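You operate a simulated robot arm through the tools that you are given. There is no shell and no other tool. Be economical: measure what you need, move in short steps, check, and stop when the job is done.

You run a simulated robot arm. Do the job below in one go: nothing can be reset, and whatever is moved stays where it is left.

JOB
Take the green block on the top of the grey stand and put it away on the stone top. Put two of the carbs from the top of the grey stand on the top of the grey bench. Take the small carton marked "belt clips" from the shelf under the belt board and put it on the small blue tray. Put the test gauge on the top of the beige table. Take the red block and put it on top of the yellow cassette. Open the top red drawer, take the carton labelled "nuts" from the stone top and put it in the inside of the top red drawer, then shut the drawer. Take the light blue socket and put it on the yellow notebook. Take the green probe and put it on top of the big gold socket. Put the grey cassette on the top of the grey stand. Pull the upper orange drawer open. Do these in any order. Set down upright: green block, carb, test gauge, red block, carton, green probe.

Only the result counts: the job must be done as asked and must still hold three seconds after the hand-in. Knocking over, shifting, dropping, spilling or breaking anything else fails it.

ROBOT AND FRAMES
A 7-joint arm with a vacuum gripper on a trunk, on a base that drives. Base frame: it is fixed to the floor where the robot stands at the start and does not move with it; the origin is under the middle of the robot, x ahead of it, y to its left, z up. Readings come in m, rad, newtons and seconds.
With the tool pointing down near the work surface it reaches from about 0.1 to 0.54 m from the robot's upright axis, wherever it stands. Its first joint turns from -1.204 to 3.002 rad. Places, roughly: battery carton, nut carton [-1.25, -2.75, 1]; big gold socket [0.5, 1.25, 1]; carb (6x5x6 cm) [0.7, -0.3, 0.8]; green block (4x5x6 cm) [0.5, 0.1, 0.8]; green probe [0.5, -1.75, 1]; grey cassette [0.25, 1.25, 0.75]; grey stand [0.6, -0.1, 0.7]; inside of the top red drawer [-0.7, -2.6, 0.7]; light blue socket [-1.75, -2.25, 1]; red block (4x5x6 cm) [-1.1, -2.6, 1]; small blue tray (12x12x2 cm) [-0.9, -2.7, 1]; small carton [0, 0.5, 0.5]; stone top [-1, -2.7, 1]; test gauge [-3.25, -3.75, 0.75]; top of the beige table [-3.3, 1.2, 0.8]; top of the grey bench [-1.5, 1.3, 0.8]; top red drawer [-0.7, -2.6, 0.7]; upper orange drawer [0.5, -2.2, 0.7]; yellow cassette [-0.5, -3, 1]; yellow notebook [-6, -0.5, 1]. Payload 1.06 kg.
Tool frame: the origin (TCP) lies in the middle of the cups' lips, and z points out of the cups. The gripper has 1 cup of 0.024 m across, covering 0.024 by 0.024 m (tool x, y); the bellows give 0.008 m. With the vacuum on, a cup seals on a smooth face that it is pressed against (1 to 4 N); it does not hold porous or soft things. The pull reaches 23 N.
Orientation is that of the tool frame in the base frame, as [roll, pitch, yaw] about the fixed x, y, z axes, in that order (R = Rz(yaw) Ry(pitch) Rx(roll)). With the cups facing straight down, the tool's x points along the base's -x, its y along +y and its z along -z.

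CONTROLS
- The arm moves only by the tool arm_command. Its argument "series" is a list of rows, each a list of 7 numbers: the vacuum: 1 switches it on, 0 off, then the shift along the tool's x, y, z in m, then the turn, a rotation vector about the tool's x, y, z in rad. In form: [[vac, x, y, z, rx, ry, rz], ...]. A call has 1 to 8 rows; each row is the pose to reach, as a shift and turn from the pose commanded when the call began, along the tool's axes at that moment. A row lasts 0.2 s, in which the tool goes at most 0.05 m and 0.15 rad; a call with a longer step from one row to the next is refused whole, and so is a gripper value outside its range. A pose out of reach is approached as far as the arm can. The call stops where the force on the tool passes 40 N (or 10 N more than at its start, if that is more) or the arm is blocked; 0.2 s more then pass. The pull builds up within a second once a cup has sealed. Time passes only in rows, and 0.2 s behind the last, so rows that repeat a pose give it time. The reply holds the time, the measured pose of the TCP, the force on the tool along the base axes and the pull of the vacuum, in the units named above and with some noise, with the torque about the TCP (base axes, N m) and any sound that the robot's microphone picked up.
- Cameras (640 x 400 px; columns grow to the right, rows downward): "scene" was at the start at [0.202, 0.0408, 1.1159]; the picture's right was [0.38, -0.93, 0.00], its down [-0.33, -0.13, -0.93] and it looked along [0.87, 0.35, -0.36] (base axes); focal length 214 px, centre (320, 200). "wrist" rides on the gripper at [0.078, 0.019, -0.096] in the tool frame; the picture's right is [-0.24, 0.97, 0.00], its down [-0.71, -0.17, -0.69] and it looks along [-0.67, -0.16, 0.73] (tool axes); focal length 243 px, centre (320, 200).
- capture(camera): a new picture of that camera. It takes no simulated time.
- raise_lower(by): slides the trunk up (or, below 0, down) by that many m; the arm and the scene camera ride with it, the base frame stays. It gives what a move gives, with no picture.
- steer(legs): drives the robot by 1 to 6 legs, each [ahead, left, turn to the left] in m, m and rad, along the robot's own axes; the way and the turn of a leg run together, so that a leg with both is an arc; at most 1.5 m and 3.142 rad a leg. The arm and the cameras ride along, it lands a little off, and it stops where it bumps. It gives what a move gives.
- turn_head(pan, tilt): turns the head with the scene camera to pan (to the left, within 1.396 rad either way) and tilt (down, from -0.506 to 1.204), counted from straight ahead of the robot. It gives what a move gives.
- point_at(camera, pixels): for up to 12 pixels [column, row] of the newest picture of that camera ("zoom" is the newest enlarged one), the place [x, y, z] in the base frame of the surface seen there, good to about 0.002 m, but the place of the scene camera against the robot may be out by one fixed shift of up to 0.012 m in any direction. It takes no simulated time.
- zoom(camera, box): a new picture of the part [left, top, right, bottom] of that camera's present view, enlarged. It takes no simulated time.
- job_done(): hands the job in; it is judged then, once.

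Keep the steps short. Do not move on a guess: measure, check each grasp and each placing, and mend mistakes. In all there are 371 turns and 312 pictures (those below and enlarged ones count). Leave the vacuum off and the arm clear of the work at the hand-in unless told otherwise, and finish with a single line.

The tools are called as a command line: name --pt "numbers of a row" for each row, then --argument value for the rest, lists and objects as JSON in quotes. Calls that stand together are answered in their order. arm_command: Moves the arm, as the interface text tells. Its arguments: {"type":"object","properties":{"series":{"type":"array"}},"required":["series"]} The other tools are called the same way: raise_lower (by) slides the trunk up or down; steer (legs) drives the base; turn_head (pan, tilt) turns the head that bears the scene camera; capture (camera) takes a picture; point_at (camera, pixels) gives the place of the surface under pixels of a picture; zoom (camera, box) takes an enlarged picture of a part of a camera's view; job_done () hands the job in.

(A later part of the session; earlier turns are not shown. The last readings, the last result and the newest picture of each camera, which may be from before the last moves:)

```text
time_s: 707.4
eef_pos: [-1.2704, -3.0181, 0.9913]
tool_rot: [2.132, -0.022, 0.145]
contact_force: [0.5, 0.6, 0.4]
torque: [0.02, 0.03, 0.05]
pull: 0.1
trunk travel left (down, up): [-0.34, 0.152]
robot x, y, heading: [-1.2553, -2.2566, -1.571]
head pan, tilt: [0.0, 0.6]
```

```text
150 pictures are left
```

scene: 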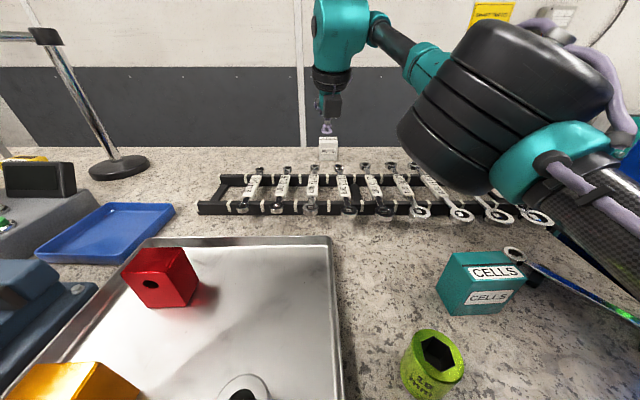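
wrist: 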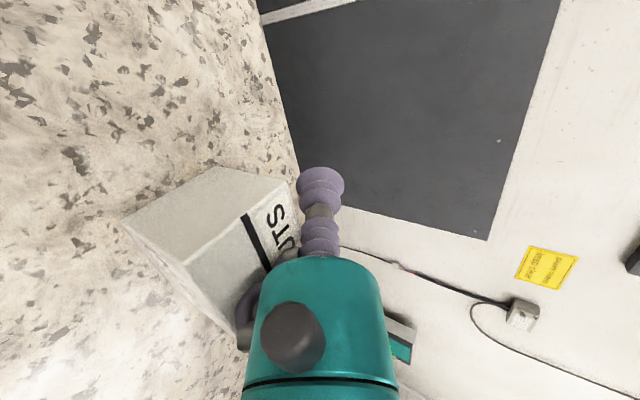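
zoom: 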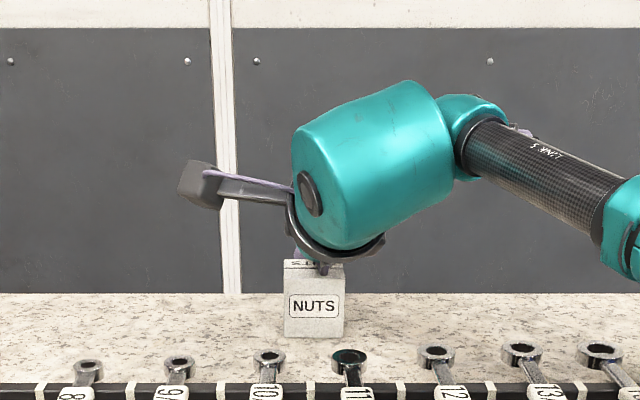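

The cup hangs behind the back edge. Pull toward the robot in steps.

arm_command --pt "0 0.0 -0.0055 -0.0075 0 0 0" --pt "0 0.0 -0.0105 -0.0155 0 0 0" --pt "0 0.0 -0.0155 -0.024 0 0 0" --pt "0 0.0 -0.021 -0.0325 0 0 0" --pt "0 0.0 -0.026 -0.041 0 0 0"

zoom --camera "scene" --box '[260, 60, 400, 180]'

```text
time_s: 708.6
eef_pos: [-1.2772, -2.9701, 0.9908]
tool_rot: [2.132, -0.023, 0.142]
contact_force: [-0.4, -0.8, 0.7]
torque: [0.0, -0.03, 0.0]
pull: 0.2
trunk travel left (down, up): [-0.34, 0.152]
robot x, y, heading: [-1.2527, -2.2631, -1.571]
head pan, tilt: [0.0, 0.6]
```

```text
3.33 times, centred on (330, 120) of scene
```

zoom: 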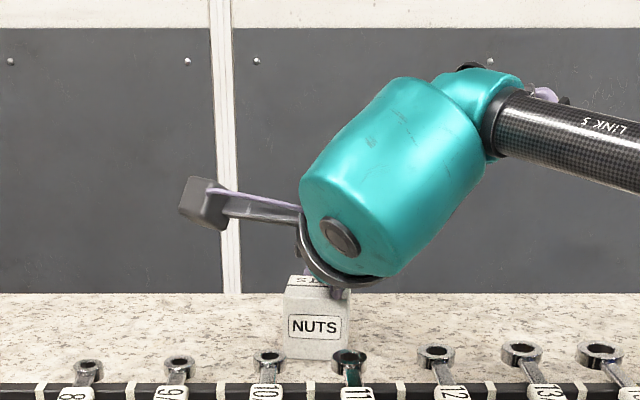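

It slid ~3 cm and stays upright. Pull another 3.5 cm.

arm_command --pt "0 0.0 -0.005 -0.0085 0 0 0" --pt "0 0.0 -0.0105 -0.017 0 0 0" --pt "0 0.0 -0.0155 -0.025 0 0 0" --pt "0 0.0 -0.018 -0.029 0 0 0"

zoom --camera "scene" --box '[260, 60, 400, 180]'

capture --camera "wrist"

```text
time_s: 709.6
eef_pos: [-1.2829, -2.9352, 0.9933]
tool_rot: [2.131, -0.022, 0.146]
contact_force: [0.1, 0.3, 0.4]
torque: [0.02, 0.03, 0.01]
pull: 0.0
trunk travel left (down, up): [-0.34, 0.152]
robot x, y, heading: [-1.2532, -2.2559, -1.566]
head pan, tilt: [0.0, 0.6]
```

```text
3.33 times, centred on (330, 120) of scene
```

zoom: 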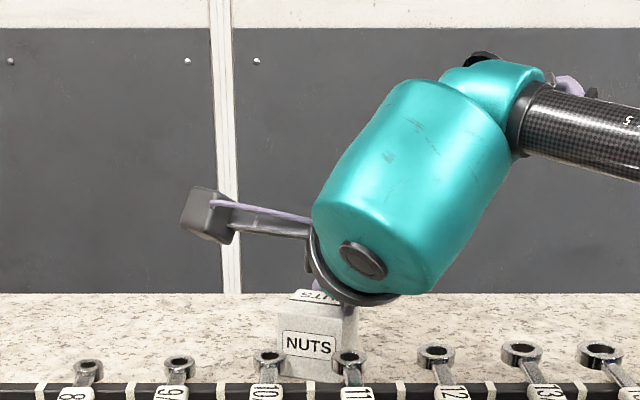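

```text
147 pictures are left
```

wrist: 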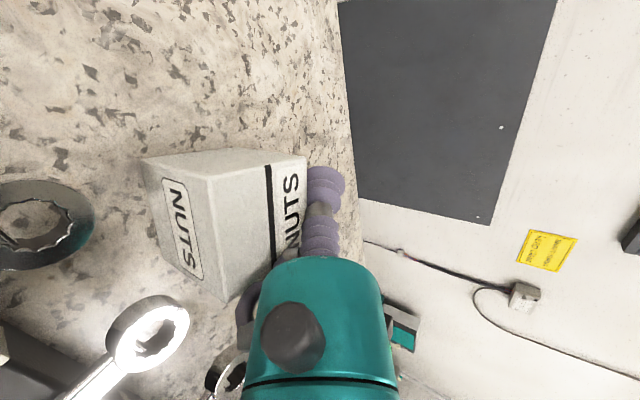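

Well placed now. Lift off, and bring the tool back toward vertical.

arm_command --pt "0 0.0 0.034 -0.021 0 0 0" --pt "0 0.0 0.066 -0.045 0 0 0" --pt "0 0.0 0.07 -0.06 0.12 0 0" --pt "0 0.0 0.062 -0.08 0.25 0 0" --pt "0 0.0 0.05 -0.1 0.38 0 0" --pt "0 0.0 0.045 -0.11 0.51 0 0" --pt "0 0.0 0.045 -0.11 0.64 0 0" --pt "0 0.0 0.045 -0.11 0.75 0 0"

capture --camera "wrist"

```text
time_s: 711.4
eef_pos: [-1.2943, -2.8685, 1.0894]
tool_rot: [2.885, -0.022, 0.143]
contact_force: [0.0, -0.4, -0.3]
torque: [-0.01, 0.02, 0.0]
pull: 0.1
trunk travel left (down, up): [-0.34, 0.152]
robot x, y, heading: [-1.2521, -2.255, -1.571]
head pan, tilt: [0.0, 0.6]
```

```text
146 pictures are left
```

wrist: 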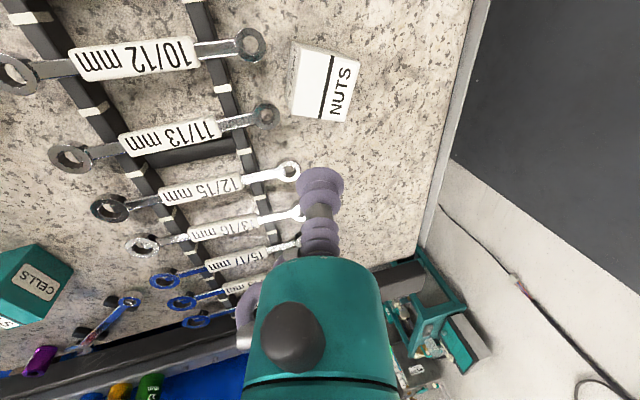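

point_at --camera "wrist" --pixels '[[325, 83], [303, 50], [355, 63], [346, 115], [296, 108], [312, 80]]'

```text
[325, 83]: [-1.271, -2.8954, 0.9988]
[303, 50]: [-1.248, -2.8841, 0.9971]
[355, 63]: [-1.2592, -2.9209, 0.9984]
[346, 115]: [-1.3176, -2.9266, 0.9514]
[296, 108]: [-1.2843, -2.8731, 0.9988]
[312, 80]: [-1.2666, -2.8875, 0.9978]
```

arm_command --pt "1 0.01 0.002 0.03 0 0 0" --pt "1 0.0175 0.0036 0.06 0 0 0" --pt "1 0.0175 0.0036 0.085 0 0 0" --pt "1 0.0175 0.0036 0.093 0 0 0" --pt "1 0.0175 0.0036 0.097 0 0 0" --pt "1 0.0175 0.0036 0.1 0 0 0" --pt "1 0.0175 0.0036 0.1 0 0 0"

```text
time_s: 713.0
eef_pos: [-1.2721, -2.892, 0.9949]
tool_rot: [2.884, -0.022, 0.143]
contact_force: [1.0, -2.3, 5.0]
torque: [0.08, -0.01, 0.0]
pull: 0.1
trunk travel left (down, up): [-0.34, 0.152]
robot x, y, heading: [-1.2522, -2.2634, -1.574]
head pan, tilt: [0.0, 0.6]
```

Not sealed yet; press a bit more and straighten a little.

arm_command --pt "1 0 0 0.002 0.03 0 0" --pt "1 0 0 0.004 0.06 0 0" --pt "1 0 0 0.005 0.09 0 0" --pt "1 0 0 0.005 0.09 0 0" --pt "1 0 0 0.005 0.09 0 0"

```text
time_s: 714.2
eef_pos: [-1.2708, -2.8944, 0.9919]
tool_rot: [2.971, -0.023, 0.143]
contact_force: [4.1, -6.0, 13.7]
torque: [0.2, 0.22, 0.01]
pull: 23.1
trunk travel left (down, up): [-0.34, 0.152]
robot x, y, heading: [-1.2525, -2.2595, -1.573]
head pan, tilt: [0.0, 0.6]
```

Sealed (23.1). Lift straight up and draw back, levelling the tool.

arm_command --pt "1 0 0.003 -0.02 0 0 0" --pt "1 0 0.008 -0.05 0 0 0" --pt "1 0 0.014 -0.09 0 0 0" --pt "1 0 -0.02 -0.1 0.06 0 0" --pt "1 0 -0.06 -0.107 0.12 0 0" --pt "1 0 -0.1 -0.114 0.17 0 0" --pt "1 0 -0.14 -0.12 0.17 0 0" --pt "1 0 -0.18 -0.127 0.17 0 0"

capture --camera "wrist"

capture --camera "scene"

```text
time_s: 716.0
eef_pos: [-1.3009, -2.6948, 1.0829]
tool_rot: [-3.137, -0.023, 0.142]
contact_force: [-0.4, 0.4, -1.9]
torque: [0.1, 0.03, -0.03]
pull: 22.5
out of reach, approached as far as the arm can: row 1, 2, 3, 4
trunk travel left (down, up): [-0.34, 0.152]
robot x, y, heading: [-1.2497, -2.2609, -1.565]
head pan, tilt: [0.0, 0.6]
```

```text
145 pictures are left
```

wrist: 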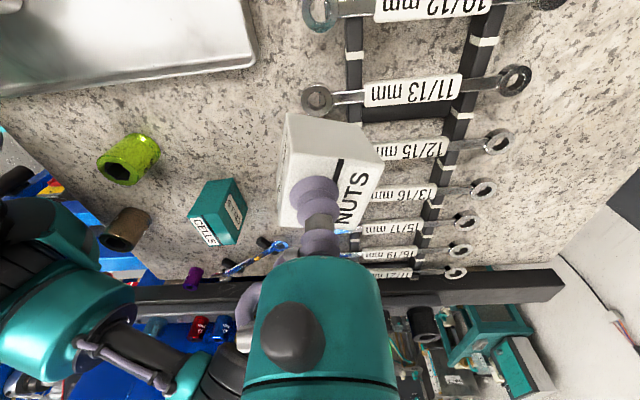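

```text
144 pictures are left
```

scene: 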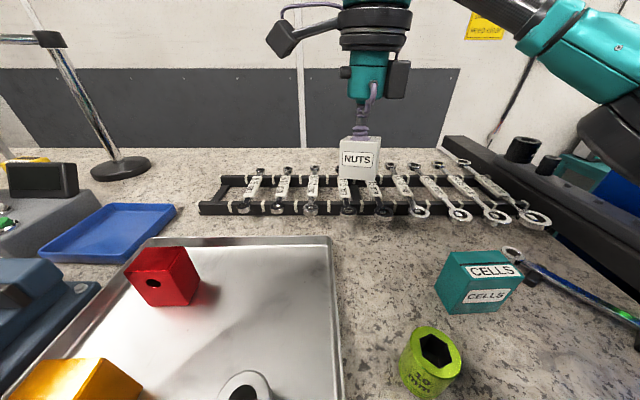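

point_at --camera "scene" --pixels '[[385, 250], [380, 280], [334, 245], [370, 214], [445, 280], [455, 255], [410, 330]]'

```text
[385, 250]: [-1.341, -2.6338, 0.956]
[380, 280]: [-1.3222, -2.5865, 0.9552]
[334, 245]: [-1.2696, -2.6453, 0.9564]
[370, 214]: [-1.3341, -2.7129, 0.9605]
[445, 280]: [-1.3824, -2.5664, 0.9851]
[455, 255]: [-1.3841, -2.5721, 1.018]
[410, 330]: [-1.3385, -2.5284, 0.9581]
```

Set it down temporarily at (−1.325,−2.615), a clear spot.

arm_command --pt "1 -0.006 -0.04 0 0 0 0" --pt "1 -0.0124 -0.0826 0.0 0 0 0" --pt "1 -0.0124 -0.0826 0.04 0 0 0" --pt "1 -0.0124 -0.0826 0.07 0 0 0" --pt "1 -0.0124 -0.0826 0.078 0 0 0" --pt "1 -0.0124 -0.0826 0.082 0 0 0" --pt "1 -0.0124 -0.0826 0.085 0 0 0"

```text
time_s: 717.6
eef_pos: [-1.3223, -2.6184, 1.0004]
tool_rot: [-3.139, -0.022, 0.144]
contact_force: [-0.1, 0.1, -2.3]
torque: [0.09, 0.0, 0.04]
pull: 22.8
trunk travel left (down, up): [-0.34, 0.152]
robot x, y, heading: [-1.2527, -2.2636, -1.573]
head pan, tilt: [0.0, 0.6]
```

arm_command --pt "1 0 0 0.002 0 0 0" --pt "1 0 0 0.004 0 0 0" --pt "1 0 0 0.006 0 0 0" --pt "1 0 0 0.007 0 0 0"

zoom --camera "scene" --box '[300, 180, 460, 320]'

```text
time_s: 718.6
eef_pos: [-1.3234, -2.6186, 0.9938]
tool_rot: [3.141, -0.024, 0.145]
contact_force: [-5.3, 13.9, 32.3]
torque: [-0.2, -0.14, -0.01]
pull: 22.8
trunk travel left (down, up): [-0.34, 0.152]
robot x, y, heading: [-1.2528, -2.259, -1.568]
head pan, tilt: [0.0, 0.6]
```

```text
2.86 times, centred on (380, 250) of scene
```

zoom: 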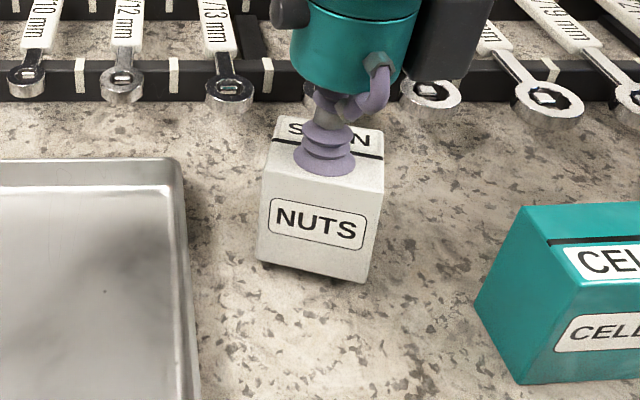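

It's down. Release and lift.

arm_command --pt "0 0 0 -0.004 0 0 0" --pt "0 0 0 -0.004 0 0 0" --pt "0 0 0 -0.005 0 0 0" --pt "0 0 0 -0.03 0 0 0" --pt "0 0 0 -0.07 0 0 0" --pt "0 0 0 -0.11 0 0 0" --pt "0 0 0 -0.15 0 0 0"

capture --camera "wrist"

```text
time_s: 720.2
eef_pos: [-1.3243, -2.6179, 1.1423]
tool_rot: [-3.141, -0.023, 0.143]
contact_force: [0.0, 0.0, 0.7]
torque: [0.0, -0.01, -0.01]
pull: 0.1
trunk travel left (down, up): [-0.34, 0.152]
robot x, y, heading: [-1.2529, -2.2609, -1.574]
head pan, tilt: [0.0, 0.6]
```

```text
142 pictures are left
```

wrist: 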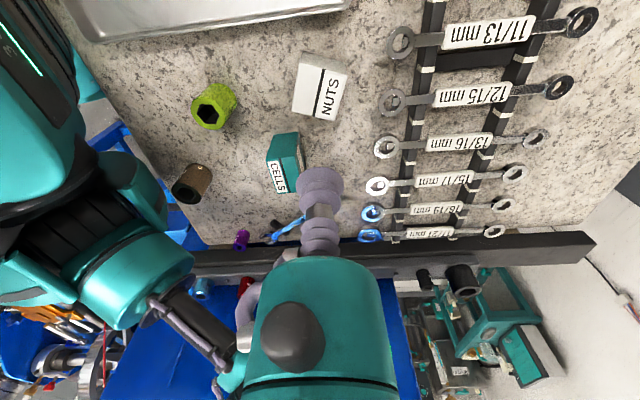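

Now yaw the tool back to normal and back the base off a little.

arm_command --pt "0 0 0 -0.02 0 0 -0.14" --pt "0 0 0 -0.04 0 0 -0.28" --pt "0 0 0 -0.06 0 0 -0.42" --pt "0 0 0 -0.06 0 0 -0.56" --pt "0 0 0 -0.06 0 0 -0.7" --pt "0 0 0 -0.06 0 0 -0.84" --pt "0 0 0 -0.06 0 0 -0.98" --pt "0 0 0 -0.06 0 0 -1.12"

arm_command --pt "0 0 0 0 0 0 -0.14" --pt "0 0 0 0 0 0 -0.285"

steer --legs '[[-0.2, 0.0, 0], [0, 0.15, 0]]'

capture --camera "wrist"

capture --camera "scene"

```text
time_s: 722.0
eef_pos: [-1.3274, -2.6196, 1.2028]
tool_rot: [3.122, -0.01, 1.266]
contact_force: [-0.2, -0.1, 0.2]
torque: [-0.03, 0.02, 0.01]
pull: 0.1
trunk travel left (down, up): [-0.34, 0.152]
robot x, y, heading: [-1.2496, -2.26, -1.568]
head pan, tilt: [0.0, 0.6]
```

```text
time_s: 722.6
eef_pos: [-1.3281, -2.6189, 1.2019]
tool_rot: [3.122, -0.005, 1.55]
contact_force: [0.1, 0.5, 0.5]
torque: [0.02, 0.0, -0.05]
pull: 0.0
trunk travel left (down, up): [-0.34, 0.152]
robot x, y, heading: [-1.2549, -2.2646, -1.568]
head pan, tilt: [0.0, 0.6]
```

```text
time_s: 725.7
eef_pos: [-1.1811, -2.4321, 1.1993]
tool_rot: [3.121, -0.015, 1.545]
contact_force: [-0.4, 0.3, -0.6]
torque: [0.01, -0.01, -0.01]
pull: 0.0
trunk travel left (down, up): [-0.34, 0.152]
robot x, y, heading: [-1.1056, -2.0603, -1.575]
head pan, tilt: [0.0, 0.6]
```

```text
141 pictures are left
```

wrist: 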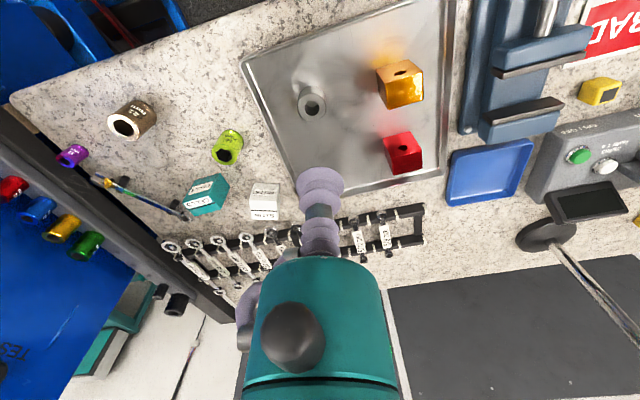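

```text
140 pictures are left
```

scene: 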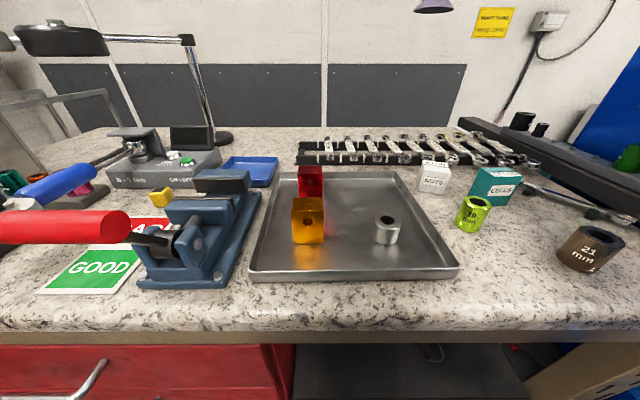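

Pick the red block first while here. Measure its top.

zoom --camera "wrist" --box '[370, 110, 450, 190]'

point_at --camera "zoom" --pixels '[[300, 240], [260, 220], [400, 210], [280, 310], [420, 290], [340, 260], [290, 150]]'

```text
5.00 times, centred on (410, 150) of wrist
```

zoom: 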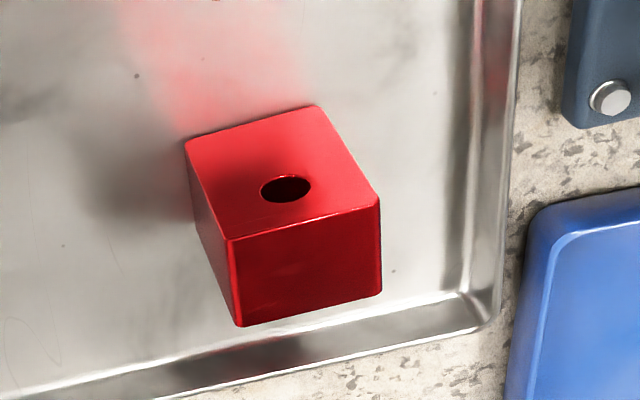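

```text
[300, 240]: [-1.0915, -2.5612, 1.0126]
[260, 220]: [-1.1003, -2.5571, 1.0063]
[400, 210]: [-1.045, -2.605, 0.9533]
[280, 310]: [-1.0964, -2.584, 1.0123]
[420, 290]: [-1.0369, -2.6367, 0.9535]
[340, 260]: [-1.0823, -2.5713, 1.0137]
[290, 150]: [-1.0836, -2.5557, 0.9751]
```

arm_command --pt "0 -0.035 0.025 0.01 0 0 0" --pt "0 -0.07 0.05 0.02 0 0 0" --pt "0 -0.105 0.075 0.03 0 0 0" --pt "0 -0.1346 0.095 0.05 0 0 0" --pt "0 -0.1346 0.0952 0.095 0 0 0"

zoom --camera "wrist" --box '[260, 80, 380, 180]'

point_at --camera "zoom" --pixels '[[230, 240], [370, 220], [300, 230], [240, 300], [370, 280]]'

```text
time_s: 726.9
eef_pos: [-1.0884, -2.5697, 1.1033]
tool_rot: [3.122, -0.016, 1.546]
contact_force: [0.2, 0.1, -0.2]
torque: [-0.02, 0.03, -0.04]
pull: 0.0
trunk travel left (down, up): [-0.34, 0.152]
robot x, y, heading: [-1.1047, -2.0603, -1.574]
head pan, tilt: [0.0, 0.6]
```

```text
4.00 times, centred on (320, 130) of wrist
```

zoom: 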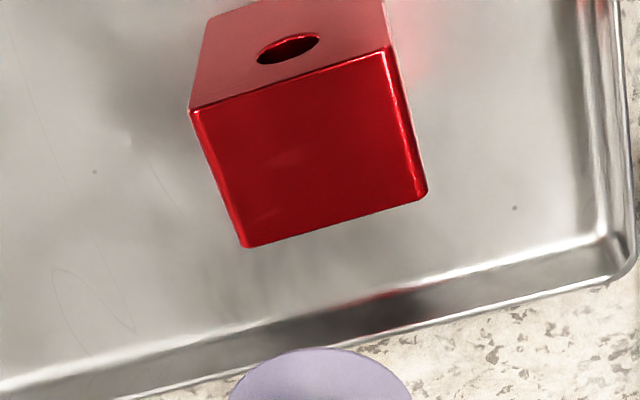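

```text
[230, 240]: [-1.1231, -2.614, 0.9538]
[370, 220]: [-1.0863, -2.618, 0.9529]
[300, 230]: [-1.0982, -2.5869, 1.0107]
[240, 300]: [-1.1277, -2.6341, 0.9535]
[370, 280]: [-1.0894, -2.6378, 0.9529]
```

point_at --camera "zoom" --pixels '[[310, 155], [205, 115], [385, 65], [415, 190], [250, 235]]'

```text
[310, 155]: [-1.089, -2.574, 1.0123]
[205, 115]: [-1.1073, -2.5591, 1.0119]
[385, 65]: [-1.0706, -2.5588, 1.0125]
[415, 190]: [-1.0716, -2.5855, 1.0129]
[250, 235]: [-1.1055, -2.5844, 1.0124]
```

arm_command --pt "1 -0.002 0 0.04 0 0 0" --pt "1 -0.002 0 0.08 0 0 0" --pt "1 -0.002 0 0.09 0 0 0" --pt "1 -0.002 0 0.0935 0 0 0" --pt "1 -0.002 0 0.0945 0 0 0" --pt "1 -0.002 0 0.0945 0 0 0"

arm_command --pt "1 0 0 -0.02 0 0 0" --pt "1 0 0 -0.06 0 0 0" --pt "1 0 0 -0.1 0 0 0" --pt "1 0 0 -0.14 0 0 0" --pt "1 0 0 -0.18 0 0 0" --pt "1 0.03 0 -0.18 0 0 0" --pt "1 0.07 0 -0.18 0 0 0"

capture --camera "wrist"

```text
time_s: 728.3
eef_pos: [-1.0841, -2.5683, 1.0117]
tool_rot: [3.119, -0.015, 1.545]
contact_force: [4.4, -0.1, 15.8]
torque: [-0.11, 0.17, 0.0]
pull: 23.5
trunk travel left (down, up): [-0.34, 0.152]
robot x, y, heading: [-1.1063, -2.0631, -1.572]
head pan, tilt: [0.0, 0.6]
```

```text
time_s: 729.9
eef_pos: [-1.0894, -2.5007, 1.191]
tool_rot: [3.12, -0.013, 1.545]
contact_force: [0.1, 0.0, -2.2]
torque: [-0.01, -0.03, -0.01]
pull: 23.0
out of reach, approached as far as the arm can: row 5
trunk travel left (down, up): [-0.34, 0.152]
robot x, y, heading: [-1.1019, -2.0616, -1.578]
head pan, tilt: [0.0, 0.6]
```

```text
137 pictures are left
```

wrist: 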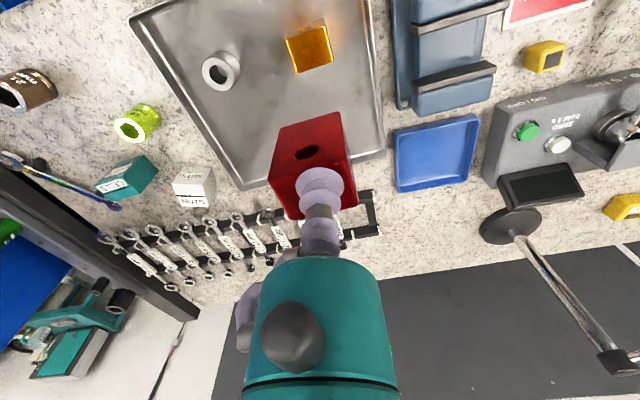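

Block held. Now I'll look at the yellow cassette and the lamp around it.

turn_head --pan 0.6 --tilt 0.45

capture --camera "scene"

point_at --camera "scene" --pixels '[[320, 150], [325, 150]]'

```text
time_s: 730.9
eef_pos: [-1.0898, -2.5011, 1.1892]
tool_rot: [3.121, -0.016, 1.543]
contact_force: [-0.4, 0.3, -1.3]
torque: [0.01, 0.0, 0.02]
pull: 23.1
trunk travel left (down, up): [-0.34, 0.152]
robot x, y, heading: [-1.1044, -2.0621, -1.573]
head pan, tilt: [0.6, 0.45]
```

```text
136 pictures are left
```

scene: 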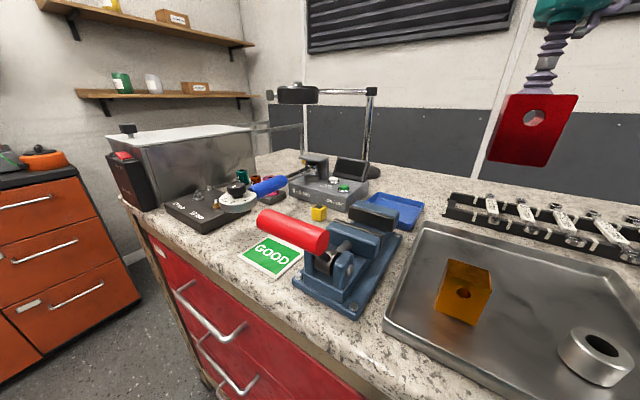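

```text
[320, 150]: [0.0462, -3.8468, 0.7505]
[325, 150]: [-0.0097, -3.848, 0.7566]
```

point_at --camera "scene" --pixels '[[371, 92], [297, 92], [370, 150], [366, 165], [330, 91], [275, 95], [318, 180], [350, 180], [290, 235], [240, 195], [265, 185], [300, 130]]'

zoom --camera "scene" --box '[220, 60, 440, 240]'

```text
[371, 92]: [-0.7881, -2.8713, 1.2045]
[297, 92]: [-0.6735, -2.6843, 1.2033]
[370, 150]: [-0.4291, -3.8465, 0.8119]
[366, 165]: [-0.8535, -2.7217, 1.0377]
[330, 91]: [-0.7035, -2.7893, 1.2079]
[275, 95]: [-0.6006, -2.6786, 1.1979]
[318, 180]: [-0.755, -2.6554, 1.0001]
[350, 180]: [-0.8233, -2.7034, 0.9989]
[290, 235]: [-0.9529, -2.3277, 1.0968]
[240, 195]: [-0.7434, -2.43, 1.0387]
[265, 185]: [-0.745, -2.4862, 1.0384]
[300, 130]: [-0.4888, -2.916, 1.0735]
```

```text
2.22 times, centred on (330, 150) of scene
```

zoom: 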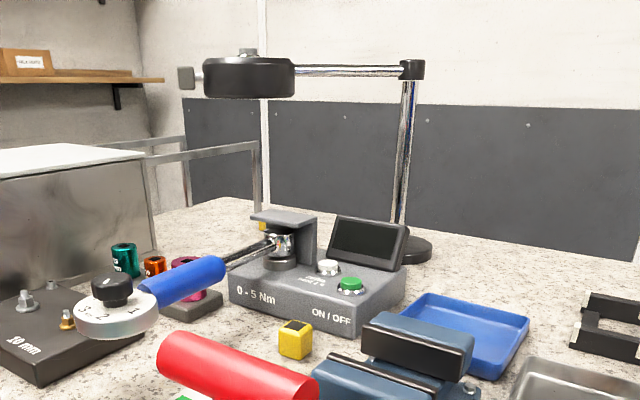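

I'll shift left to x≈−0.6 with the block held high and look again.

steer --legs '[[0.0, 0.5, 0]]'

turn_head --pan 0.0 --tilt 0.55

capture --camera "scene"

capture --camera "wrist"

```text
time_s: 735.8
eef_pos: [-0.5956, -2.5067, 1.1894]
tool_rot: [3.12, -0.015, 1.534]
contact_force: [-0.4, 0.3, -2.4]
torque: [0.01, 0.0, -0.02]
pull: 22.7
trunk travel left (down, up): [-0.34, 0.152]
robot x, y, heading: [-0.6056, -2.0657, -1.586]
head pan, tilt: [0.6, 0.45]
```

```text
time_s: 736.8
eef_pos: [-0.5959, -2.5056, 1.1897]
tool_rot: [3.121, -0.016, 1.535]
contact_force: [-0.6, 0.4, -2.4]
torque: [0.02, 0.0, -0.01]
pull: 22.8
trunk travel left (down, up): [-0.34, 0.152]
robot x, y, heading: [-0.6078, -2.0667, -1.585]
head pan, tilt: [0.0, 0.55]
```

```text
134 pictures are left
```

scene: 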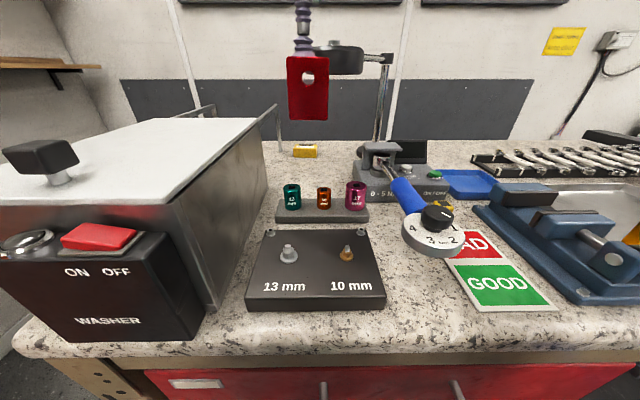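

```text
133 pictures are left
```

wrist: 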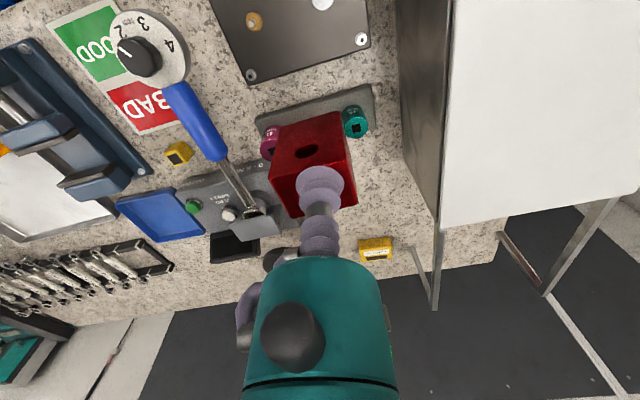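

zoom --camera "wrist" --box '[340, 220, 420, 270]'

point_at --camera "wrist" --pixels '[[376, 253], [364, 252], [390, 246], [378, 242], [375, 258], [362, 242]]'

point_at --camera "scene" --pixels '[[305, 148], [295, 152], [316, 152], [305, 155], [345, 60], [270, 130], [230, 125], [388, 60]]'

```text
8.00 times, centred on (380, 245) of wrist
```

zoom: 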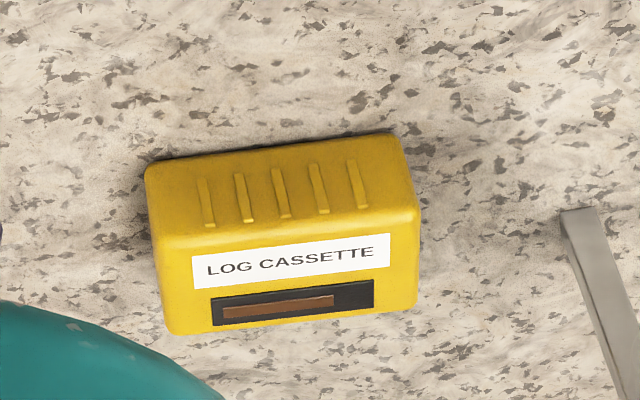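

```text
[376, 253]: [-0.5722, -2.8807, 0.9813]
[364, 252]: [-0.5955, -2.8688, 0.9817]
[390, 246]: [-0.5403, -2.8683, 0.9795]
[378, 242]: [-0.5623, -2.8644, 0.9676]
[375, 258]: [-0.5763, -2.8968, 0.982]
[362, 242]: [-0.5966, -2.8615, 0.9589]
```

```text
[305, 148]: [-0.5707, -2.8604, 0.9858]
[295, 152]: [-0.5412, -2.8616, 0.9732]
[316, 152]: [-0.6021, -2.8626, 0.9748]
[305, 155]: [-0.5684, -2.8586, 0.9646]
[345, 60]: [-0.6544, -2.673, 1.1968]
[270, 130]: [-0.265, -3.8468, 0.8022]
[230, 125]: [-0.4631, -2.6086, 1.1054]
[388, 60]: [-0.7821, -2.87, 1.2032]
```

The yellow LOG CASSETTE's top centre is (−0.570,−2.884,0.982). I'll move the tool left of the lamp, then creep ahead.

steer --legs '[[0.0, 0.03, 0.015]]'

arm_command --pt "1 0 0.02 0 0 0 0" --pt "1 0 0.035 0 0 0 0"

steer --legs '[[0.15, 0.0, 0]]'

capture --camera "scene"

```text
time_s: 737.8
eef_pos: [-0.5587, -2.5056, 1.1904]
tool_rot: [3.12, -0.017, 1.549]
contact_force: [0.6, 0.0, -1.4]
torque: [0.0, 0.02, -0.01]
pull: 22.6
trunk travel left (down, up): [-0.34, 0.152]
robot x, y, heading: [-0.5801, -2.0642, -1.568]
head pan, tilt: [0.0, 0.55]
```

```text
time_s: 738.4
eef_pos: [-0.5245, -2.5076, 1.192]
tool_rot: [3.12, -0.016, 1.55]
contact_force: [-0.2, 0.3, -2.6]
torque: [-0.03, -0.02, -0.01]
pull: 23.1
trunk travel left (down, up): [-0.34, 0.152]
robot x, y, heading: [-0.5745, -2.069, -1.568]
head pan, tilt: [0.0, 0.55]
```

```text
time_s: 739.7
eef_pos: [-0.526, -2.6256, 1.1909]
tool_rot: [3.12, -0.018, 1.542]
contact_force: [-0.6, 0.0, -1.2]
torque: [0.01, -0.02, 0.02]
pull: 23.5
trunk travel left (down, up): [-0.34, 0.152]
robot x, y, heading: [-0.5723, -2.1865, -1.573]
head pan, tilt: [0.0, 0.55]
stopped in leg 1: the robot was blocked; the commanded pose is now the measured one
```

```text
131 pictures are left
```

scene: 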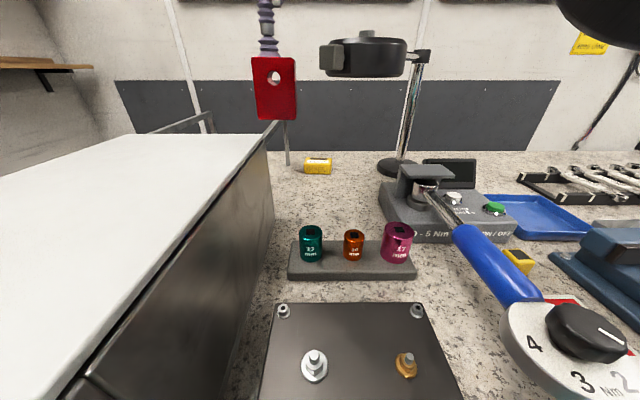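

Blocked at y=−2.187 by the drawer fronts. A forward tilt of ~0.4 is needed; a slightly leaning release still settles flat (the centre of mass stays inside). Extend past the lamp first.

raise_lower --by -0.06

arm_command --pt "1 -0.035 0.0 -0.0 0 -0.06 0" --pt "1 -0.07 0.0 -0.0 0 -0.12 0" --pt "1 -0.105 0.0 -0.0 0 -0.18 0" --pt "1 -0.14 0.0 0.0 0 -0.24 0" --pt "1 -0.175 0.0 0.0 0 -0.3 0" --pt "1 -0.205 0 0.0 0 -0.36 0" --pt "1 -0.225 0 0.0 0 -0.4 0"

capture --camera "scene"

```text
time_s: 740.7
eef_pos: [-0.5265, -2.5987, 1.1349]
tool_rot: [3.121, -0.006, 1.541]
contact_force: [0.3, -0.2, -2.0]
torque: [0.03, -0.01, -0.01]
pull: 22.9
trunk travel left (down, up): [-0.28, 0.212]
robot x, y, heading: [-0.5741, -2.1674, -1.579]
head pan, tilt: [0.0, 0.55]
```

```text
time_s: 742.5
eef_pos: [-0.5456, -2.7627, 1.1006]
tool_rot: [3.12, 0.368, 1.533]
contact_force: [-0.4, -0.6, -1.7]
torque: [0.04, -0.01, 0.03]
pull: 23.0
out of reach, approached as far as the arm can: row 3, 4, 5, 6, 7
trunk travel left (down, up): [-0.28, 0.212]
robot x, y, heading: [-0.5754, -2.1648, -1.573]
head pan, tilt: [0.0, 0.55]
stopped in row 7: the arm was blocked; the commanded pose is now the measured one
```

```text
130 pictures are left
```

scene: 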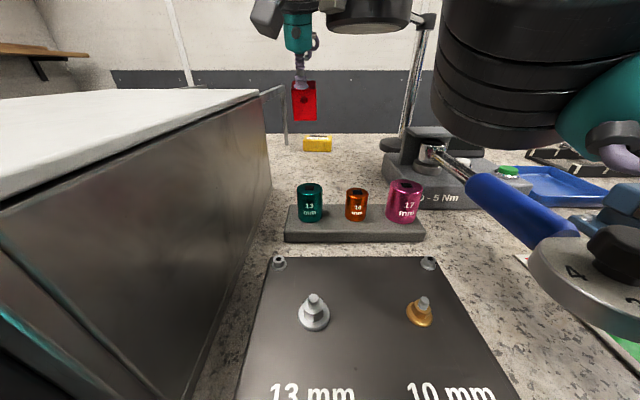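

The tilt needed from here is too large. The cassette may be reachable from the cabinet's left end instead; I'll pull back and look at that gap.

arm_command --pt "1 0.04 0.01 -0.02 0 0.1 0" --pt "1 0.08 0.02 -0.04 0 0.2 0" --pt "1 0.12 0.02 -0.055 0 0.3 0" --pt "1 0.16 0.02 -0.065 0 0.37 0"

raise_lower --by 0.1

steer --legs '[[-0.45, 0, 0]]'

turn_head --pan 0.8 --tilt 0.6

capture --camera "scene"

```text
time_s: 743.5
eef_pos: [-0.5198, -2.5876, 1.1053]
tool_rot: [3.122, -0.002, 1.541]
contact_force: [0.3, 0.2, -1.7]
torque: [0.02, -0.01, 0.0]
pull: 22.8
trunk travel left (down, up): [-0.28, 0.212]
robot x, y, heading: [-0.5823, -2.1687, -1.572]
head pan, tilt: [0.0, 0.55]
```

```text
time_s: 744.8
eef_pos: [-0.5209, -2.5968, 1.2016]
tool_rot: [3.123, -0.009, 1.541]
contact_force: [0.1, -0.3, -1.3]
torque: [0.01, 0.02, 0.02]
pull: 22.8
trunk travel left (down, up): [-0.38, 0.112]
robot x, y, heading: [-0.5753, -2.1708, -1.572]
head pan, tilt: [0.0, 0.55]
```

```text
time_s: 747.5
eef_pos: [-0.5193, -2.1435, 1.2022]
tool_rot: [3.121, -0.006, 1.538]
contact_force: [-0.4, -0.4, -2.0]
torque: [0.03, 0.01, 0.0]
pull: 22.7
trunk travel left (down, up): [-0.38, 0.112]
robot x, y, heading: [-0.5715, -1.7203, -1.576]
head pan, tilt: [0.0, 0.55]
```

```text
time_s: 748.7
eef_pos: [-0.52, -2.1431, 1.2023]
tool_rot: [3.119, -0.007, 1.539]
contact_force: [0.0, -0.3, -1.2]
torque: [0.0, 0.0, 0.0]
pull: 22.6
trunk travel left (down, up): [-0.38, 0.112]
robot x, y, heading: [-0.5707, -1.7148, -1.577]
head pan, tilt: [0.799, 0.6]
```

```text
129 pictures are left
```

scene: 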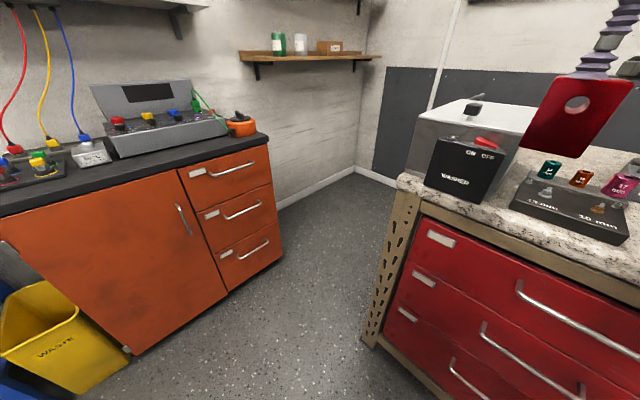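

point_at --camera "scene" --pixels '[[283, 262], [365, 335], [355, 172], [400, 185], [270, 140], [400, 180], [330, 260], [420, 150], [380, 240], [320, 200], [130, 350], [345, 50]]'

```text
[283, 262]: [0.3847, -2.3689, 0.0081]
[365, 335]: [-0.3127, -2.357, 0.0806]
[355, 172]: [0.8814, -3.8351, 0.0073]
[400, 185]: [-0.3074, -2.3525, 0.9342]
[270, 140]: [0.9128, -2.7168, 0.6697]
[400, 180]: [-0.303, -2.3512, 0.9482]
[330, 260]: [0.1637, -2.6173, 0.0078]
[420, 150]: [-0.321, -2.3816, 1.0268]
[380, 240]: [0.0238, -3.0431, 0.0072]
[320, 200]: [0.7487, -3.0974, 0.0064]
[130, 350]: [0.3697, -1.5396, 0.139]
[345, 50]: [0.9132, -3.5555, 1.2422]
```

There is a wide clear area beyond the gap. I'll drive round to the left end of the red cabinet and face west.

steer --legs '[[0.0, 0.6, 0.0], [0.75, 0, 0], [0.45, 0.05, 0]]'

steer --legs '[[0, 0, -1.57]]'

turn_head --pan 0.0 --tilt 0.6

capture --camera "scene"

```text
time_s: 760.4
eef_pos: [0.1137, -3.3426, 1.2006]
tool_rot: [3.121, -0.007, 1.537]
contact_force: [-0.2, 0.0, -0.9]
torque: [0.0, -0.02, -0.01]
pull: 22.9
trunk travel left (down, up): [-0.38, 0.112]
robot x, y, heading: [0.0604, -2.9133, -1.576]
head pan, tilt: [0.799, 0.6]
```

```text
time_s: 764.6
eef_pos: [-0.3667, -2.9556, 1.2022]
tool_rot: [3.12, -0.008, -0.061]
contact_force: [-0.1, -0.3, -0.8]
torque: [-0.04, -0.01, -0.01]
pull: 22.8
trunk travel left (down, up): [-0.38, 0.112]
robot x, y, heading: [0.0631, -2.9127, 3.109]
head pan, tilt: [0.799, 0.6]
```

```text
time_s: 765.8
eef_pos: [-0.3664, -2.9546, 1.202]
tool_rot: [3.121, -0.006, -0.06]
contact_force: [0.3, -0.1, -1.7]
torque: [-0.02, 0.01, 0.0]
pull: 23.4
trunk travel left (down, up): [-0.38, 0.112]
robot x, y, heading: [0.0623, -2.9122, 3.106]
head pan, tilt: [0.0, 0.6]
```

```text
128 pictures are left
```

scene: 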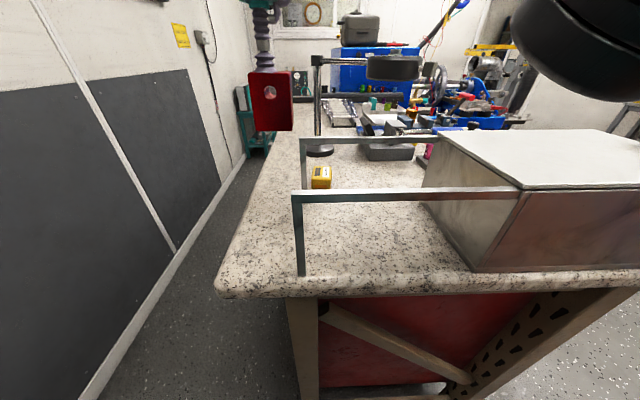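

I see the yellow cassette beyond the washer frames (bars at z≈1.07). I'll close in by 0.16 m with the block above them.

steer --legs '[[0.15, 0, 0.03]]'

capture --camera "wrist"

capture --camera "scene"

```text
time_s: 767.2
eef_pos: [-0.4774, -2.9632, 1.202]
tool_rot: [3.12, -0.006, -0.032]
contact_force: [0.6, 0.3, -1.2]
torque: [0.01, -0.02, 0.0]
pull: 22.5
trunk travel left (down, up): [-0.38, 0.112]
robot x, y, heading: [-0.049, -2.9066, 3.134]
head pan, tilt: [0.0, 0.6]
stopped in leg 1: the robot was blocked; the commanded pose is now the measured one
```

```text
127 pictures are left
```

wrist: 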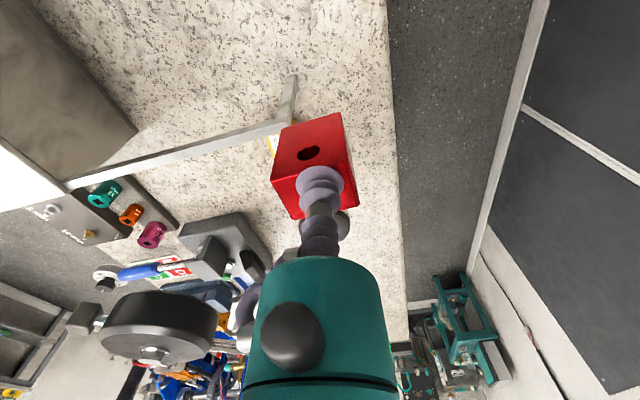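

```text
126 pictures are left
```

scene: 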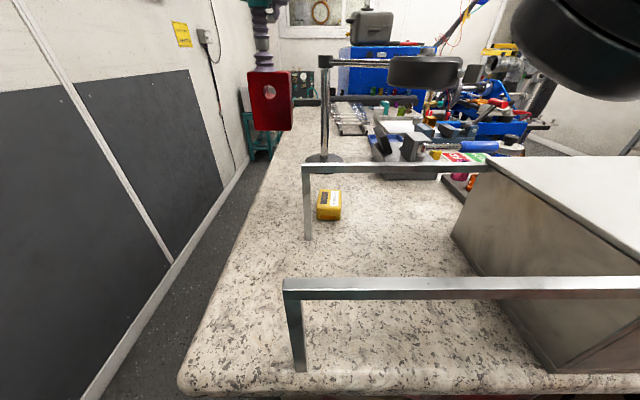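

arm_command --pt "1 -0.025 -0.02 0 0 0 0" --pt "1 -0.05 -0.04 0 0 0 0" --pt "1 -0.075 -0.06 0 0 0 0" --pt "1 -0.0951 -0.0762 0.0 0 0 0" --pt "1 -0.0951 -0.0762 0.04 0 0 0" --pt "1 -0.0951 -0.0762 0.08 0 0 0" --pt "1 -0.0951 -0.0762 0.12 0 0 0"

capture --camera "wrist"

zoom --camera "scene" --box '[240, 60, 460, 240]'

```text
time_s: 768.8
eef_pos: [-0.5687, -2.8854, 1.0822]
tool_rot: [3.12, -0.005, -0.033]
contact_force: [0.7, 0.0, -1.1]
torque: [0.02, -0.02, -0.03]
pull: 23.1
trunk travel left (down, up): [-0.38, 0.112]
robot x, y, heading: [-0.0456, -2.9069, 3.133]
head pan, tilt: [0.0, 0.6]
```

```text
125 pictures are left
```

wrist: 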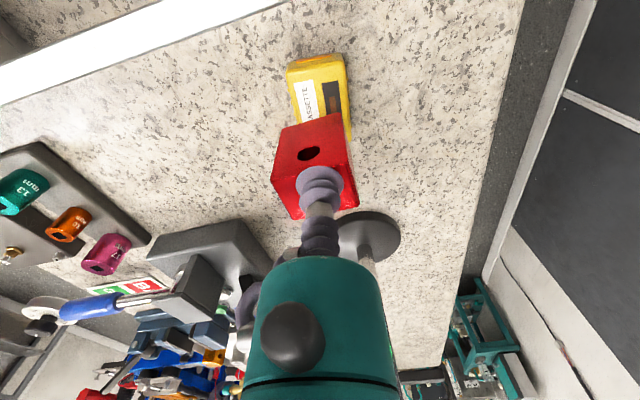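

```text
2.22 times, centred on (350, 150) of scene
```

zoom: 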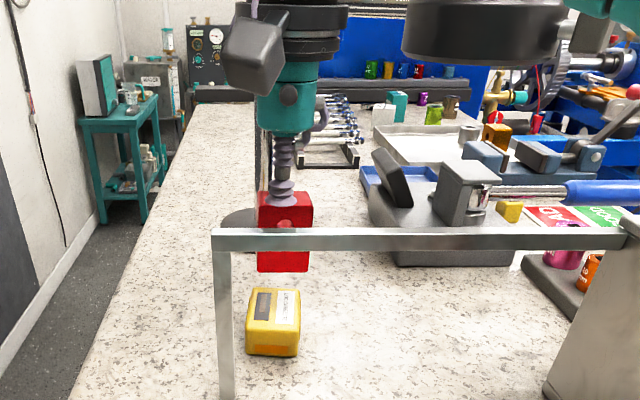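

point_at --camera "wrist" --pixels '[[290, 72], [342, 62], [350, 135], [318, 85], [299, 110], [318, 62]]'

point_at --camera "zoom" --pixels '[[255, 325], [295, 328], [258, 292], [298, 292], [275, 310], [285, 262]]'

```text
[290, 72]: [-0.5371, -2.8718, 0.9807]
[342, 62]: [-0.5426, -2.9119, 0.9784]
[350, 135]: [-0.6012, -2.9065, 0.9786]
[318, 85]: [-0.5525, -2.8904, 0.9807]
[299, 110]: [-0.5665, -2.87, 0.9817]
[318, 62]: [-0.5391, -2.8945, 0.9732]
```

```text
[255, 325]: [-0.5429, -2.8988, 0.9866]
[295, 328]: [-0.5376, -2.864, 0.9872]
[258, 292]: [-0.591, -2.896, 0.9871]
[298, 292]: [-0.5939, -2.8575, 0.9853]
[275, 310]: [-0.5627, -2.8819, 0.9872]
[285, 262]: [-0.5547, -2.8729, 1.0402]
```

arm_command --pt "1 -0.001 0.0035 0.02 0 0 0" --pt "1 -0.001 0.0035 0.034 0 0 0" --pt "1 -0.001 0.0035 0.038 0 0 0" --pt "1 -0.001 0.0035 0.041 0 0 0"

```text
time_s: 769.8
eef_pos: [-0.5698, -2.8903, 1.039]
tool_rot: [3.12, -0.004, -0.03]
contact_force: [0.2, -0.9, -1.8]
torque: [0.02, -0.01, 0.0]
pull: 22.2
trunk travel left (down, up): [-0.38, 0.112]
robot x, y, heading: [-0.0487, -2.9082, 3.133]
head pan, tilt: [0.0, 0.6]
```

arm_command --pt "1 0 0 0.002 0 0 0" --pt "1 0 0 0.003 0 0 0" --pt "1 0 0 0.004 0 0 0" --pt "1 0 0 0.004 0 0 0"

zoom --camera "scene" --box '[280, 100, 400, 220]'

```text
time_s: 770.8
eef_pos: [-0.5707, -2.8908, 1.0371]
tool_rot: [3.12, -0.003, -0.03]
contact_force: [-2.0, -1.8, 15.7]
torque: [0.16, 0.11, 0.0]
pull: 22.4
trunk travel left (down, up): [-0.38, 0.112]
robot x, y, heading: [-0.0515, -2.9088, 3.133]
head pan, tilt: [0.0, 0.6]
```

```text
3.33 times, centred on (340, 160) of scene
```

zoom: 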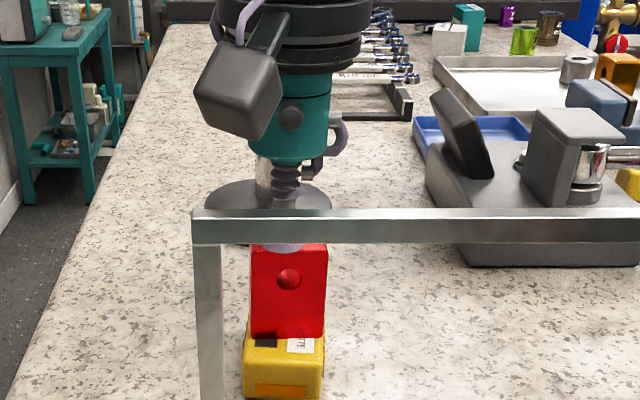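

The block sits well on the cassette. Release and lift.

arm_command --pt "0 0 0 0.002 0 0 0" --pt "0 0 0 0.002 0 0 0" --pt "0 0 0 0.0 0 0 0" --pt "0 0 0 -0.02 0 0 0" --pt "0 0 0 -0.06 0 0 0" --pt "0 0 0 -0.1 0 0 0" --pt "0 0 0 -0.14 0 0 0"

zoom --camera "scene" --box '[280, 100, 400, 220]'

```text
time_s: 772.4
eef_pos: [-0.5707, -2.8884, 1.1782]
tool_rot: [3.12, -0.005, -0.031]
contact_force: [-0.3, -0.7, 0.6]
torque: [0.01, 0.03, -0.04]
pull: 0.2
trunk travel left (down, up): [-0.38, 0.112]
robot x, y, heading: [-0.0494, -2.9099, 3.136]
head pan, tilt: [0.0, 0.6]
```

```text
3.33 times, centred on (340, 160) of scene
```

zoom: 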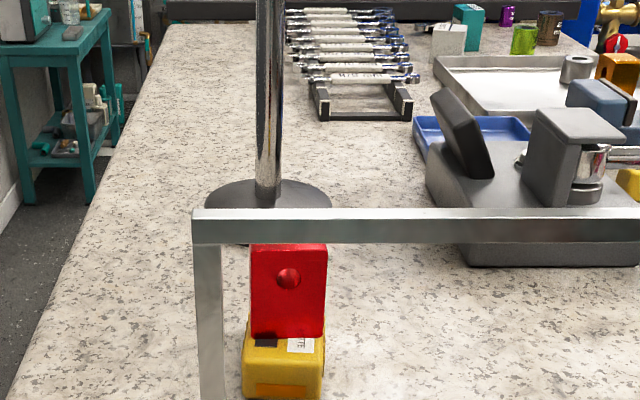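

Red block done. While here, I'll zoom on the far corner, where the test gauge may be.

zoom --camera "scene" --box '[230, 60, 350, 150]'

point_at --camera "zoom" --pixels '[[150, 150], [250, 60], [330, 60], [330, 100], [170, 90], [90, 200], [200, 180]]'

```text
4.44 times, centred on (290, 105) of scene
```

zoom: 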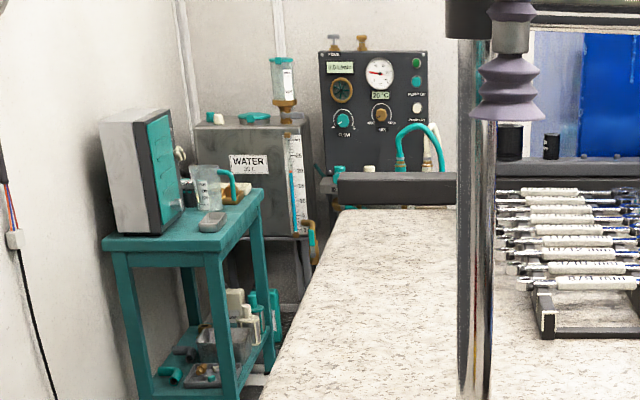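

```text
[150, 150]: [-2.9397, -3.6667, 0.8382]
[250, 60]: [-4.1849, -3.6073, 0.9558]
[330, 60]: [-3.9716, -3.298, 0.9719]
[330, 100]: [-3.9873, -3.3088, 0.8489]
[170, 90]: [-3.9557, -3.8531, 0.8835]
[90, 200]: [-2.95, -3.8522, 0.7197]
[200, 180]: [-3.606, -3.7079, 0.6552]
```

The grey gauge on the teal cart (about −3.2,−3.7) can be reached by the corridor behind the bench; I'll fetch it later. Now the drawer: drive back to its front.

steer --legs '[[-0.1, 0, 0], [0, 0, 1.575], [-1.2, 0, 0], [0, -0.75, 0]]'

turn_head --pan 0.0 --tilt 0.7

capture --camera "scene"

```text
time_s: 789.6
eef_pos: [-0.7134, -2.238, 1.1771]
tool_rot: [3.123, -0.005, 1.54]
contact_force: [0.9, -0.3, 0.6]
torque: [-0.01, -0.01, -0.02]
pull: 0.1
trunk travel left (down, up): [-0.38, 0.112]
robot x, y, heading: [-0.69, -1.7148, -1.577]
head pan, tilt: [0.0, 0.6]
```

```text
time_s: 790.3
eef_pos: [-0.7135, -2.2383, 1.1766]
tool_rot: [3.121, -0.006, 1.541]
contact_force: [0.7, -0.4, -0.4]
torque: [-0.03, 0.0, -0.02]
pull: 0.1
trunk travel left (down, up): [-0.38, 0.112]
robot x, y, heading: [-0.694, -1.7181, -1.58]
head pan, tilt: [0.0, 0.7]
```

```text
120 pictures are left
```

scene: 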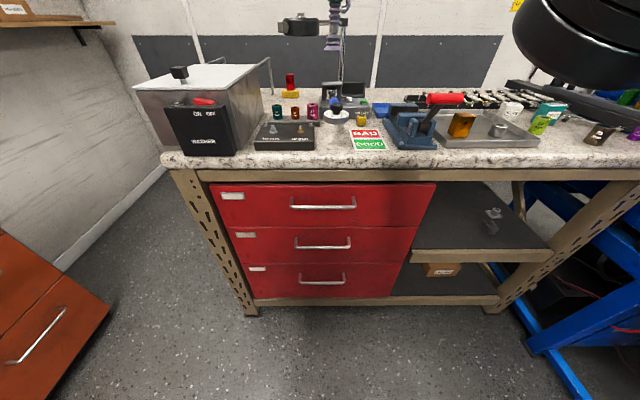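

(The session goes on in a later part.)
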